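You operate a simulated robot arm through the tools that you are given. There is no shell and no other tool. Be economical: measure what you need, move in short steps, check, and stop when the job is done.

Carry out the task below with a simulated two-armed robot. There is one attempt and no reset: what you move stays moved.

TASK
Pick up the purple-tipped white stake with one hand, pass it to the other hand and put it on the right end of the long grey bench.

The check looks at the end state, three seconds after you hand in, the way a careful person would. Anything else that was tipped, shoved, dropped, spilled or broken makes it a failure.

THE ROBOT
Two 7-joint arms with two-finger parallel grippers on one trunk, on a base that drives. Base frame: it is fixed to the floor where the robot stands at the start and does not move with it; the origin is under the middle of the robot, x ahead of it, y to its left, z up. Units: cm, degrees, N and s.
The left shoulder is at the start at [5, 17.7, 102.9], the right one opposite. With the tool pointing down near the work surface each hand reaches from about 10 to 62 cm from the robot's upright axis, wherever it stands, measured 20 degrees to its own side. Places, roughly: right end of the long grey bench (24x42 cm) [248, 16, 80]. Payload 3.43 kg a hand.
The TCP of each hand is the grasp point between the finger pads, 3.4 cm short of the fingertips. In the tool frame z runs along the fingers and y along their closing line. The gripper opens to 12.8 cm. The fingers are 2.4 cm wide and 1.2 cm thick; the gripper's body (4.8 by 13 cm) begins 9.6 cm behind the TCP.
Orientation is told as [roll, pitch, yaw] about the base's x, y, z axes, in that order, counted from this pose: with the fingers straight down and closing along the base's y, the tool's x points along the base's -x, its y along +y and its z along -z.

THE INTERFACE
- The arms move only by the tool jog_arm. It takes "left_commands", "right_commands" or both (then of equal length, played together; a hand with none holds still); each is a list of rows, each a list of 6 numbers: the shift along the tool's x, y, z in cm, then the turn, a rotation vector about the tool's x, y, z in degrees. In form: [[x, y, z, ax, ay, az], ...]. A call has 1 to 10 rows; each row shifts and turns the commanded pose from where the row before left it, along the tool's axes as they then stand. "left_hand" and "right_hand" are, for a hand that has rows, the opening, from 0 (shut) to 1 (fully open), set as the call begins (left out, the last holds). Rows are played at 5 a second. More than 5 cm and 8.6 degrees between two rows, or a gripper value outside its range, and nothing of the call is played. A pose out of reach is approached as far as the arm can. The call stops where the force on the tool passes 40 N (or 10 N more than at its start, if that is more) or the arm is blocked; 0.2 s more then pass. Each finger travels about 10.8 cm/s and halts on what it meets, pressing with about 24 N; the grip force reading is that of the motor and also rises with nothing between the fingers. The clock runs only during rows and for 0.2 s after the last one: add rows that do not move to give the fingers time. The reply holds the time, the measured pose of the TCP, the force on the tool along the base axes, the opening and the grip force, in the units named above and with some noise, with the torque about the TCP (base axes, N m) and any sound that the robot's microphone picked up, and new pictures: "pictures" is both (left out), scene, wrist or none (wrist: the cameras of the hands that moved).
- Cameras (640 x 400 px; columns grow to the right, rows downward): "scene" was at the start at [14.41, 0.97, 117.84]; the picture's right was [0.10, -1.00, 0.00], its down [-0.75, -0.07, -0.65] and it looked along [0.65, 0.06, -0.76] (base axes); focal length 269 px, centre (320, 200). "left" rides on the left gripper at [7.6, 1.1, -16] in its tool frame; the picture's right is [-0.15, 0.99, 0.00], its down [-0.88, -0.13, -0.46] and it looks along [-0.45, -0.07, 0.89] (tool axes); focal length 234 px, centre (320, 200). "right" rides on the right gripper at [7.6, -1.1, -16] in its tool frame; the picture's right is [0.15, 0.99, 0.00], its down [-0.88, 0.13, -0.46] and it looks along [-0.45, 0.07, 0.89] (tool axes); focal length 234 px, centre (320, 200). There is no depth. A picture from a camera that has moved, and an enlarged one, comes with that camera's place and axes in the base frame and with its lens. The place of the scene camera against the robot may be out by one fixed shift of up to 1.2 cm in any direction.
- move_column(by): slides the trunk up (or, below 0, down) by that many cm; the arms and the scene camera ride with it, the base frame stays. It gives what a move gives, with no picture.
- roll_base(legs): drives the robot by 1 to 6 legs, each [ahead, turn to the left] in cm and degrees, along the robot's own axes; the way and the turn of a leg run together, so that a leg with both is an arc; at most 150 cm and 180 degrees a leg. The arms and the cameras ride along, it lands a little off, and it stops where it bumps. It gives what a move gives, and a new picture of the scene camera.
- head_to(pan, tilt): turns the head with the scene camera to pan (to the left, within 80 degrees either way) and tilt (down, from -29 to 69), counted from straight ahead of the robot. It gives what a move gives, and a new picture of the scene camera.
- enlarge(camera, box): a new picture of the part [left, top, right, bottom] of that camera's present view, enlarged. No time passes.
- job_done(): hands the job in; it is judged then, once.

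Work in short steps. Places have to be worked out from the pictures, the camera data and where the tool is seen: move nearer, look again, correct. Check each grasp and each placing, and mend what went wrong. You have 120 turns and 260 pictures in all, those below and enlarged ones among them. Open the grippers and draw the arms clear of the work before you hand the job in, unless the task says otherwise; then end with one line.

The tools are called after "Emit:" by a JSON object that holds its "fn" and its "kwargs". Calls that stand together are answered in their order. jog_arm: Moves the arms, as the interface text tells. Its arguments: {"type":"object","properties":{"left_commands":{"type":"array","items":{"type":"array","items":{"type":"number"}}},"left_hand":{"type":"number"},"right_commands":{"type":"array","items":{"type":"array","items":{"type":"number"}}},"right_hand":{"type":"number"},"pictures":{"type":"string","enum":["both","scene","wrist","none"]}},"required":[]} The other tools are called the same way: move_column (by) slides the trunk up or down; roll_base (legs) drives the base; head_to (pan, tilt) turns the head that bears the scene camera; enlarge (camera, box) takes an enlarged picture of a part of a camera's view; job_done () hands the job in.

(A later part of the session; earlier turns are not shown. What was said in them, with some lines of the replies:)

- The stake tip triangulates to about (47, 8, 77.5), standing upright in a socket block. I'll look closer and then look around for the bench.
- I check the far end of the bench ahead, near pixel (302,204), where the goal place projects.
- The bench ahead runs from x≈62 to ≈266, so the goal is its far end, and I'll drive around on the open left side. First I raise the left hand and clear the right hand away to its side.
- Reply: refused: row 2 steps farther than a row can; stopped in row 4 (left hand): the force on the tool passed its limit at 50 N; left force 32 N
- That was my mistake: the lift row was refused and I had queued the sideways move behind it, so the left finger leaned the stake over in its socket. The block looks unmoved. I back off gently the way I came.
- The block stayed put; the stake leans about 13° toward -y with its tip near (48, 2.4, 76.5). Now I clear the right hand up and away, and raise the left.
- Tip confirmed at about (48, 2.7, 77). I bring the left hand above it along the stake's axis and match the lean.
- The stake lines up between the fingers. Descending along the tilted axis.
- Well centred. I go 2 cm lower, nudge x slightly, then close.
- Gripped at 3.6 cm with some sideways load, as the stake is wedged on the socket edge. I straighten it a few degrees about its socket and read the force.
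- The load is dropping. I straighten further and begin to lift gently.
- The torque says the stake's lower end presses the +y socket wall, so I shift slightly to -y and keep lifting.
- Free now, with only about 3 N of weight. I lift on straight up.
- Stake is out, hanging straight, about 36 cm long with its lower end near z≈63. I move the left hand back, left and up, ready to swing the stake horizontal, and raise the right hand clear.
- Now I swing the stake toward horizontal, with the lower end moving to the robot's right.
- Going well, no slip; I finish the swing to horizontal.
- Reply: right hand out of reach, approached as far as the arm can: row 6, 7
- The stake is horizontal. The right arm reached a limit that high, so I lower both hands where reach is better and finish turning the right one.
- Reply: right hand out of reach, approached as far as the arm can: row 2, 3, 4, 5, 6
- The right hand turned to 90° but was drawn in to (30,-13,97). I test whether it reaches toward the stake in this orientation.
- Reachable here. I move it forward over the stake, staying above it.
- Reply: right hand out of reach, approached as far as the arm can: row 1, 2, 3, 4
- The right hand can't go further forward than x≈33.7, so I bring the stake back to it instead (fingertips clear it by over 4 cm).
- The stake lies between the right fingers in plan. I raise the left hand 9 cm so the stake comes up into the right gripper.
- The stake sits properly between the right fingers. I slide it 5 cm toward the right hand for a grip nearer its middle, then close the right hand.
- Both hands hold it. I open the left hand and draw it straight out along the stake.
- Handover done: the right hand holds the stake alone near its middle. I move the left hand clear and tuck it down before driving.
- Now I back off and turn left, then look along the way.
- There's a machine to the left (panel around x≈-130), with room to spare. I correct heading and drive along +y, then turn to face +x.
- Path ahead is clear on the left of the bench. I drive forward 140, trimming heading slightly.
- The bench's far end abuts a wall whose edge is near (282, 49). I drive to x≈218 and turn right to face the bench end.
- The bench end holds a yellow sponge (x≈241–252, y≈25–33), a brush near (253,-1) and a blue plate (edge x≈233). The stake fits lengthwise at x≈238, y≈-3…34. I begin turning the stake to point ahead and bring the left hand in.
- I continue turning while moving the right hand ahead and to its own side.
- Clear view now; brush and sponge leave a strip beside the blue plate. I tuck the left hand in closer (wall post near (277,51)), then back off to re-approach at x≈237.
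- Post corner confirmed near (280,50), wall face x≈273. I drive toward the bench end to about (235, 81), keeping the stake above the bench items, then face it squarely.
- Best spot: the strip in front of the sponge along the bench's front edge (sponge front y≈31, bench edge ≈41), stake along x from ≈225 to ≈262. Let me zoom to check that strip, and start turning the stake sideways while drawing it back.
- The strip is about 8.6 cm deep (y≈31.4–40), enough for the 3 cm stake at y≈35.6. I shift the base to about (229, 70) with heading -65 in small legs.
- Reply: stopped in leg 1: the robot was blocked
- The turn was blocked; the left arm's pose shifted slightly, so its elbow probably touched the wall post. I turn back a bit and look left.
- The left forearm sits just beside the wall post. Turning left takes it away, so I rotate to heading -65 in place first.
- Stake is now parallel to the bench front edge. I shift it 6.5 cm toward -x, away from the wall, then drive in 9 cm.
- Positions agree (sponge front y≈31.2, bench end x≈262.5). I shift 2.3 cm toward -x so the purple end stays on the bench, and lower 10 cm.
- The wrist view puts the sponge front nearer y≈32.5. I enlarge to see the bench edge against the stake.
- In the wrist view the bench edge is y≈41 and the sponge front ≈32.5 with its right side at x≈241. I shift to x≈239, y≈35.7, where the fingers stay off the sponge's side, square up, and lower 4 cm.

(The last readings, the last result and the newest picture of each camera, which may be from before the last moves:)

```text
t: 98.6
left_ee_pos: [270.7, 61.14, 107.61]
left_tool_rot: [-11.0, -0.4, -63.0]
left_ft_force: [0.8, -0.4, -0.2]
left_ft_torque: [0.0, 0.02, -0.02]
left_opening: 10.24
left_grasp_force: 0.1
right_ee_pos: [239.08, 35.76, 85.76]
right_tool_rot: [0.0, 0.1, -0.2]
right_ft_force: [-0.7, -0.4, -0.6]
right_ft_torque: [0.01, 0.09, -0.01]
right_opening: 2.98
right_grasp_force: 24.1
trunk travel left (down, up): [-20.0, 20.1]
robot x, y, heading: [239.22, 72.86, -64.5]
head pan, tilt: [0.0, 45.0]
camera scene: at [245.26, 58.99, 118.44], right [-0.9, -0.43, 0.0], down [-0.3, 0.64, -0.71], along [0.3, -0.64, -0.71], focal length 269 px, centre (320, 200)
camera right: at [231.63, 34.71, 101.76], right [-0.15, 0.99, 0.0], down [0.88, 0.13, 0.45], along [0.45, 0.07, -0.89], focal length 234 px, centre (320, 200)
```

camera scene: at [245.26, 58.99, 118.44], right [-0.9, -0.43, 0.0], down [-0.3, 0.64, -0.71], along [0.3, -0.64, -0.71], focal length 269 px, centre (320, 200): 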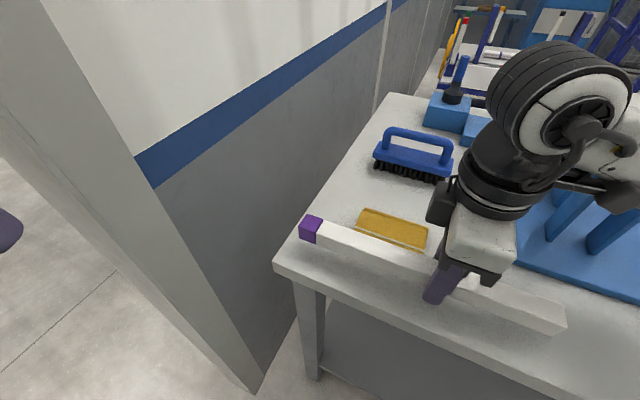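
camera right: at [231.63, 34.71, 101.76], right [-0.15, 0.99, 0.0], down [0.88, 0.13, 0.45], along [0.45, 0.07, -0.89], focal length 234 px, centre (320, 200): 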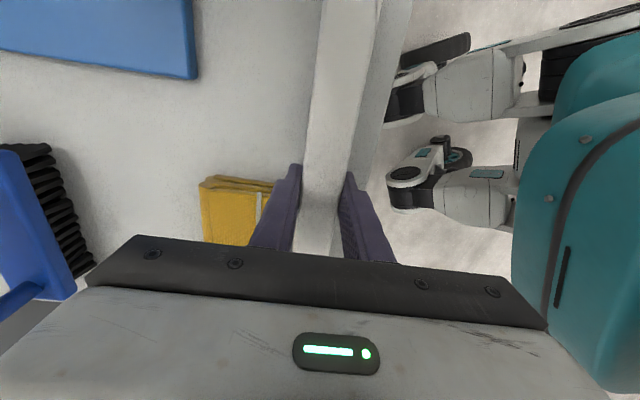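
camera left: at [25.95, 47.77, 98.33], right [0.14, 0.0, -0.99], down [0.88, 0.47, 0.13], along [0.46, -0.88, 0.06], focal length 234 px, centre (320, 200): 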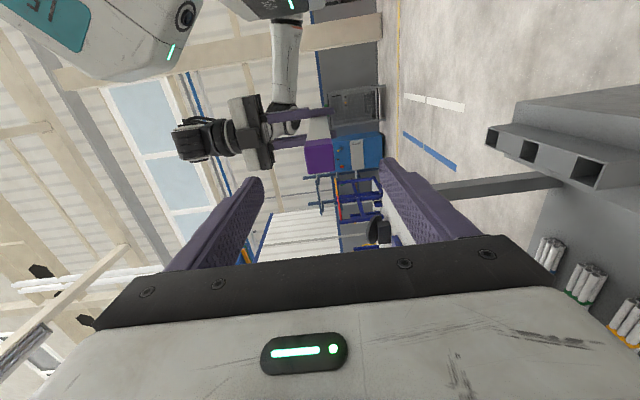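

Aligned, with the sponge clear of stake and fingers. I lower carefully until the fingertips just reach the bench.

Emit:
{"fn": "jog_arm", "kwargs": {"right_commands": [[0, 0, 1, 0, 0, 0], [0, 0, 0.6, 0, 0, 0], [0, 0, 0.3, 0, 0, 0], [0, 0, 0.3, 0, 0, 0], [0, 0, 0, 0, 0, 0]], "pictures": "scene"}}

Emit:
{"fn": "enlarge", "kwargs": {"camera": "scene", "box": [280, 190, 600, 390]}}

```text
t: 99.8
left_ee_pos: [270.69, 60.98, 107.45]
left_tool_rot: [-10.9, -0.4, -63.0]
left_ft_force: [-0.3, -0.5, 0.7]
left_ft_torque: [0.0, 0.0, 0.01]
left_opening: 10.26
left_grasp_force: 0.1
right_ee_pos: [239.04, 35.58, 83.49]
right_tool_rot: [0.1, 0.1, -0.1]
right_ft_force: [0.0, -0.4, -0.4]
right_ft_torque: [0.03, 0.09, -0.01]
right_opening: 2.99
right_grasp_force: 24.4
trunk travel left (down, up): [-20.0, 20.1]
robot x, y, heading: [239.23, 72.93, -64.3]
head pan, tilt: [0.0, 45.0]
camera scene: at [245.26, 58.99, 118.44], right [-0.9, -0.43, 0.0], down [-0.3, 0.64, -0.71], along [0.3, -0.64, -0.71], focal length 269 px, centre (320, 200)
```

scene: 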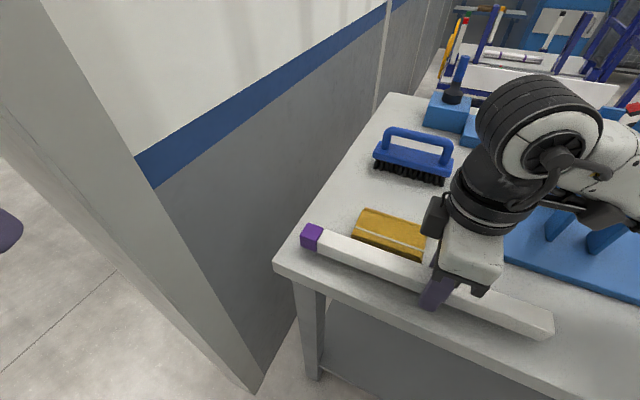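

```text
2.00 times, centred on (440, 290) of scene
camera zoom: at [245.26, 58.99, 118.44], right [-0.9, -0.43, 0.0], down [-0.3, 0.64, -0.71], along [0.3, -0.64, -0.71], focal length 538 px, centre (80, 20)
```

zoom: 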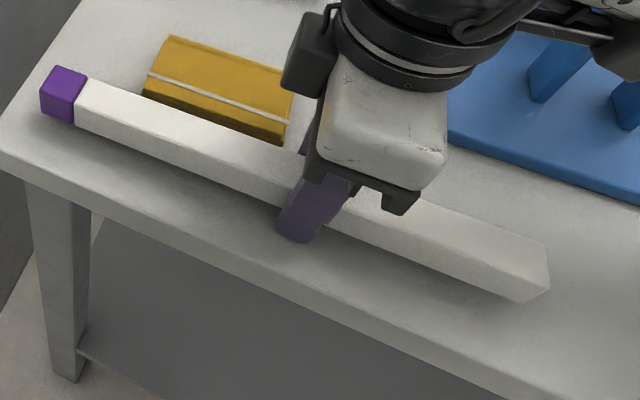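

No contact yet at TCP 83.5; I continue in 0.3 cm steps.

Emit:
{"fn": "jog_arm", "kwargs": {"right_commands": [[0, 0, 0.3, 0, 0, 0], [0, 0, 0, 0, 0, 0]], "pictures": "none"}}

Emit:
{"fn": "jog_arm", "kwargs": {"right_commands": [[0, 0, 0.3, 0, 0, 0], [0, 0, 0, 0, 0, 0]], "pictures": "none"}}

```text
t: 100.4
left_ee_pos: [270.75, 61.25, 107.47]
left_tool_rot: [-10.9, -0.4, -63.1]
left_ft_force: [0.0, -0.5, -0.1]
left_ft_torque: [-0.02, -0.03, 0.02]
left_opening: 10.23
left_grasp_force: 0.1
right_ee_pos: [239.11, 35.62, 83.38]
right_tool_rot: [-0.2, -0.2, -0.1]
right_ft_force: [-1.6, -2.6, 22.8]
right_ft_torque: [0.43, 0.3, 0.16]
right_opening: 2.98
right_grasp_force: 23.8
trunk travel left (down, up): [-20.0, 20.1]
robot x, y, heading: [239.37, 72.28, -64.5]
head pan, tilt: [0.0, 45.0]
```

```text
t: 100.8
left_ee_pos: [270.62, 61.2, 107.52]
left_tool_rot: [-11.0, -0.4, -63.1]
left_ft_force: [-0.8, 0.1, 0.9]
left_ft_torque: [0.0, 0.02, -0.02]
left_opening: 10.24
left_grasp_force: 0.0
right_ee_pos: [238.98, 35.61, 83.47]
right_tool_rot: [-0.3, -0.3, 0.0]
right_ft_force: [-2.7, 4.2, 18.6]
right_ft_torque: [0.56, 0.47, -0.09]
right_opening: 2.98
right_grasp_force: 23.9
trunk travel left (down, up): [-20.0, 20.1]
robot x, y, heading: [239.51, 72.36, -64.6]
head pan, tilt: [0.0, 45.0]
stopped in row 1 (right hand): the force on the tool passed its limit at 45 N (the readings are from after the stop); the commanded pose is now the measured one
```

Fingertips touch the bench. I ease up 0.2 cm and loosen the grip slightly so the stake slides down about 1 cm between the fingers.

Emit:
{"fn": "jog_arm", "kwargs": {"right_commands": [[0, 0, -0.2, 0, 0, 0], [0, 0, 0, 0, 0, 0]], "pictures": "none"}}

Emit:
{"fn": "jog_arm", "kwargs": {"right_commands": [[0, 0, 0, 0, 0, 0], [0, 0, 0, 0, 0, 0], [0, 0, 0, 0, 0, 0]], "right_hand": 0.27}}

```text
t: 101.3
left_ee_pos: [270.77, 61.15, 107.36]
left_tool_rot: [-11.0, -0.3, -63.0]
left_ft_force: [-0.6, -0.2, 0.9]
left_ft_torque: [0.01, 0.01, -0.02]
left_opening: 10.26
left_grasp_force: 0.0
right_ee_pos: [239.14, 35.58, 83.38]
right_tool_rot: [-0.3, -0.1, -0.1]
right_ft_force: [-0.8, 2.9, 0.1]
right_ft_torque: [0.09, 0.13, -0.01]
right_opening: 3.0
right_grasp_force: 24.0
trunk travel left (down, up): [-20.0, 20.1]
robot x, y, heading: [238.87, 72.35, -64.3]
head pan, tilt: [0.0, 45.0]
```

```text
t: 102.2
left_ee_pos: [270.71, 61.04, 107.45]
left_tool_rot: [-10.9, -0.2, -63.0]
left_ft_force: [-0.8, 1.1, -0.6]
left_ft_torque: [0.01, -0.01, 0.04]
left_opening: 10.24
left_grasp_force: 0.3
right_ee_pos: [239.08, 35.61, 83.39]
right_tool_rot: [-0.2, -0.2, -0.1]
right_ft_force: [0.0, -0.4, -0.8]
right_ft_torque: [-0.02, 0.03, -0.01]
right_opening: 3.46
right_grasp_force: 0.0
trunk travel left (down, up): [-20.0, 20.1]
robot x, y, heading: [239.28, 72.6, -64.7]
head pan, tilt: [0.0, 45.0]
camera scene: at [245.25, 59.0, 118.44], right [-0.9, -0.43, 0.0], down [-0.3, 0.64, -0.71], along [0.3, -0.64, -0.71], focal length 269 px, centre (320, 200)
camera right: at [231.52, 34.63, 99.46], right [-0.14, 0.99, 0.0], down [0.88, 0.13, 0.46], along [0.45, 0.06, -0.89], focal length 234 px, centre (320, 200)
```

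scene: 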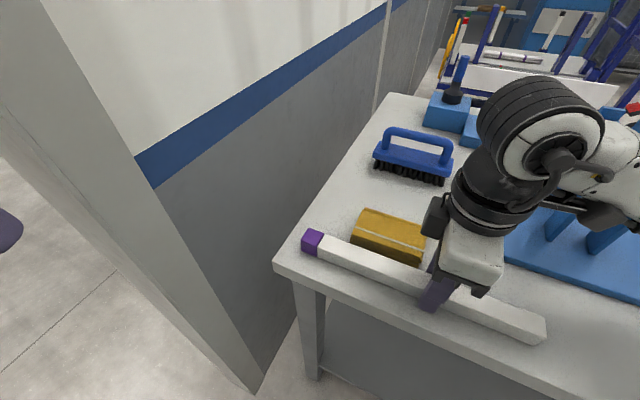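
right: 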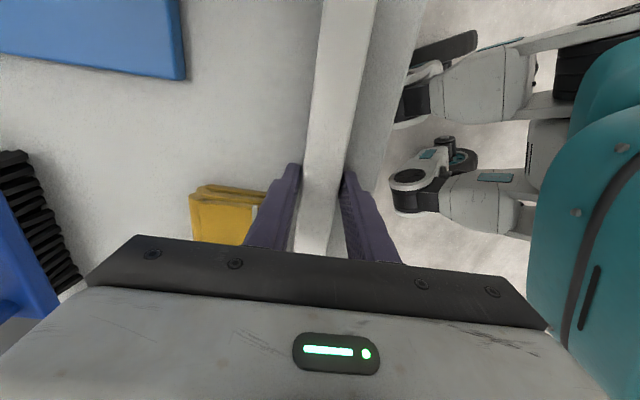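

The stake has settled flat on the bench. I open a little more and lift straight up.

Emit:
{"fn": "jog_arm", "kwargs": {"right_commands": [[0, 0, 0, 0, 0, 0], [0, 0, 0, 0, 0, 0], [0, 0, -1, 0, 0, 0], [0, 0, -2, 0, 0, 0], [0, 0, -3, 0, 0, 0], [0, 0, -3, 0, 0, 0], [0, 0, -3, 0, 0, 0], [0, 0, -3, 0, 0, 0], [0, 0, 0, 0, 0, 0]], "right_hand": 0.35}}

```text
t: 104.2
left_ee_pos: [270.74, 61.16, 107.33]
left_tool_rot: [-10.9, -0.3, -63.0]
left_ft_force: [-0.9, 0.6, -0.4]
left_ft_torque: [-0.03, -0.03, 0.0]
left_opening: 10.25
left_grasp_force: 0.0
right_ee_pos: [238.85, 35.47, 98.81]
right_tool_rot: [-0.2, -0.3, -0.2]
right_ft_force: [0.0, -0.4, -0.2]
right_ft_torque: [0.01, 0.0, -0.01]
right_opening: 4.47
right_grasp_force: 0.1
trunk travel left (down, up): [-20.0, 20.1]
robot x, y, heading: [238.81, 72.38, -64.4]
head pan, tilt: [0.0, 45.0]
camera scene: at [245.25, 59.0, 118.44], right [-0.9, -0.43, 0.0], down [-0.3, 0.64, -0.71], along [0.3, -0.64, -0.71], focal length 269 px, centre (320, 200)
camera right: at [231.38, 34.55, 114.67], right [-0.14, 0.99, 0.0], down [0.88, 0.13, 0.46], along [0.45, 0.06, -0.89], focal length 234 px, centre (320, 200)
```

scene: 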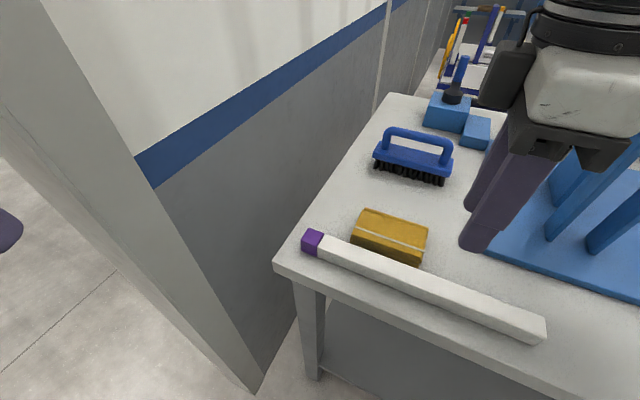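
right: 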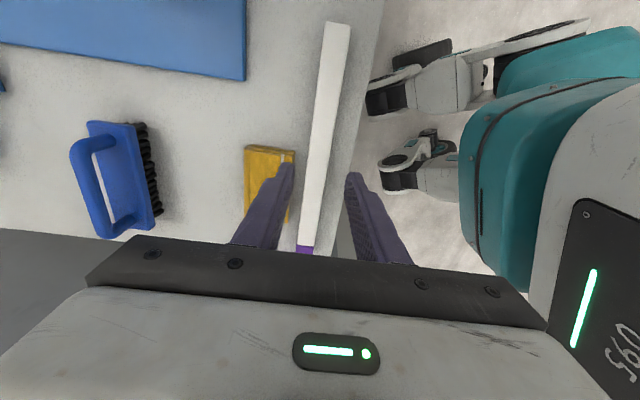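

The stake lies flat on the bench's right end, with sponge, brush and plate untouched. I back the robot away and open the grippers fully.

Emit:
{"fn": "roll_base", "kwargs": {"legs": [[-35, 0]]}}

Emit:
{"fn": "jog_arm", "kwargs": {"right_commands": [[0, 0, 0, 0, 0, 0], [0, 0, 0, 0, 0, 0], [0, 0, 0, 0, 0, 0], [0, 0, 0, 0, 0, 0]], "right_hand": 1, "left_commands": [[0, 0, 0, 0, 0, 0], [0, 0, 0, 0, 0, 0], [0, 0, 0, 0, 0, 0], [0, 0, 0, 0, 0, 0]], "left_hand": 1, "pictures": "scene"}}

Emit:
{"fn": "head_to", "kwargs": {"pan": 0, "tilt": 30}}

```text
t: 106.4
left_ee_pos: [255.87, 92.11, 107.49]
left_tool_rot: [-10.8, -0.3, -63.6]
left_ft_force: [0.7, 0.6, -0.2]
left_ft_torque: [0.0, 0.0, 0.04]
left_opening: 10.24
left_grasp_force: 0.0
right_ee_pos: [223.75, 66.83, 98.72]
right_tool_rot: [-0.2, -0.2, -0.7]
right_ft_force: [0.2, 0.6, 0.3]
right_ft_torque: [-0.02, -0.01, 0.01]
right_opening: 4.47
right_grasp_force: 0.0
trunk travel left (down, up): [-20.0, 20.1]
robot x, y, heading: [224.02, 104.15, -65.1]
head pan, tilt: [0.0, 45.0]
camera scene: at [230.41, 90.21, 118.44], right [-0.91, -0.42, 0.0], down [-0.3, 0.64, -0.71], along [0.3, -0.64, -0.71], focal length 269 px, centre (320, 200)
```

scene: 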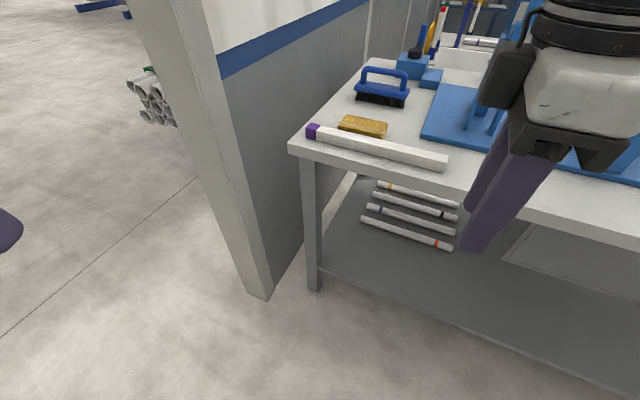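

```text
t: 107.4
left_ee_pos: [256.06, 92.06, 107.36]
left_tool_rot: [-10.9, -0.2, -63.5]
left_ft_force: [0.0, -0.4, 0.0]
left_ft_torque: [-0.01, -0.02, -0.05]
left_opening: 12.79
left_grasp_force: 0.0
right_ee_pos: [223.92, 66.76, 98.75]
right_tool_rot: [-0.2, -0.2, -0.6]
right_ft_force: [0.4, -0.3, -0.4]
right_ft_torque: [0.03, 0.01, 0.0]
right_opening: 12.79
right_grasp_force: 0.1
trunk travel left (down, up): [-20.0, 20.1]
robot x, y, heading: [224.21, 103.53, -65.3]
head pan, tilt: [0.0, 45.0]
camera scene: at [230.42, 90.19, 118.44], right [-0.91, -0.42, 0.0], down [-0.3, 0.64, -0.71], along [0.3, -0.64, -0.71], focal length 269 px, centre (320, 200)
```

scene: 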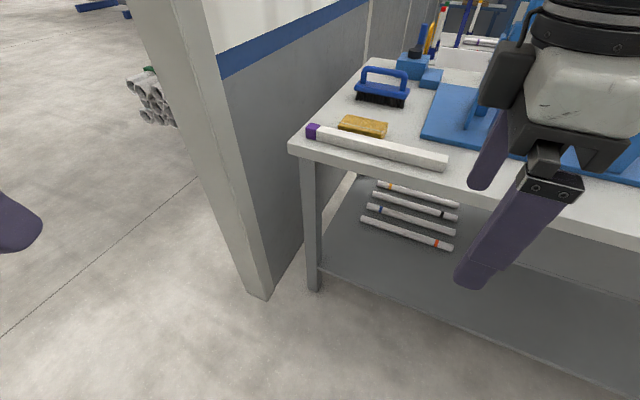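

```text
t: 108.2
left_ee_pos: [255.89, 92.03, 107.36]
left_tool_rot: [-11.0, -0.3, -63.5]
left_ft_force: [-0.1, -0.2, 0.7]
left_ft_torque: [0.0, -0.03, -0.02]
left_opening: 12.8
left_grasp_force: 0.0
right_ee_pos: [223.87, 66.68, 98.6]
right_tool_rot: [-0.2, -0.2, -0.6]
right_ft_force: [-0.3, -0.8, 0.4]
right_ft_torque: [-0.04, 0.02, -0.02]
right_opening: 12.8
right_grasp_force: 0.1
trunk travel left (down, up): [-20.0, 20.1]
robot x, y, heading: [224.45, 103.64, -64.8]
head pan, tilt: [0.0, 30.0]
camera scene: at [230.8, 89.36, 120.69], right [-0.91, -0.42, 0.0], down [-0.21, 0.45, -0.87], along [0.36, -0.79, -0.5], focal length 269 px, centre (320, 200)
```

scene: 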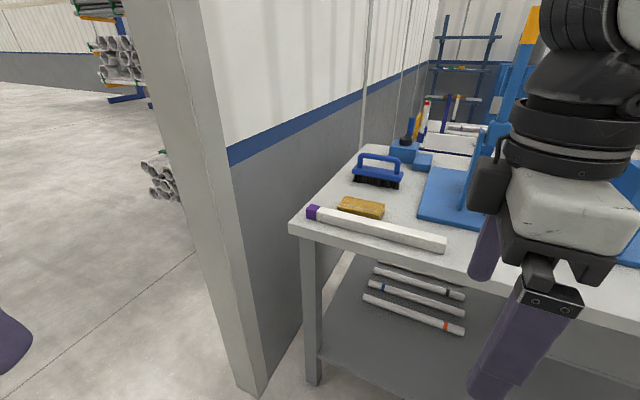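

The stake rests on the right end of the bench, everything else is in place, and both grippers are open and clear. Handing in.

Emit:
{"fn": "job_done", "kwargs": {}}

```text
The job is handed in.
```

The purple-tipped stake was picked up with the left hand, passed to the right hand and laid flat on the right end of the long grey bench. It lies along the front edge, purple end toward the wall. About 11 cm of its other end reaches past the 24 cm target zone, because the sponge and brush sit inside that zone. Two contacts on the way left nothing visibly moved: the left finger leaned the stake over in its socket early on, and the left arm apparently touched the wall post near the bench.
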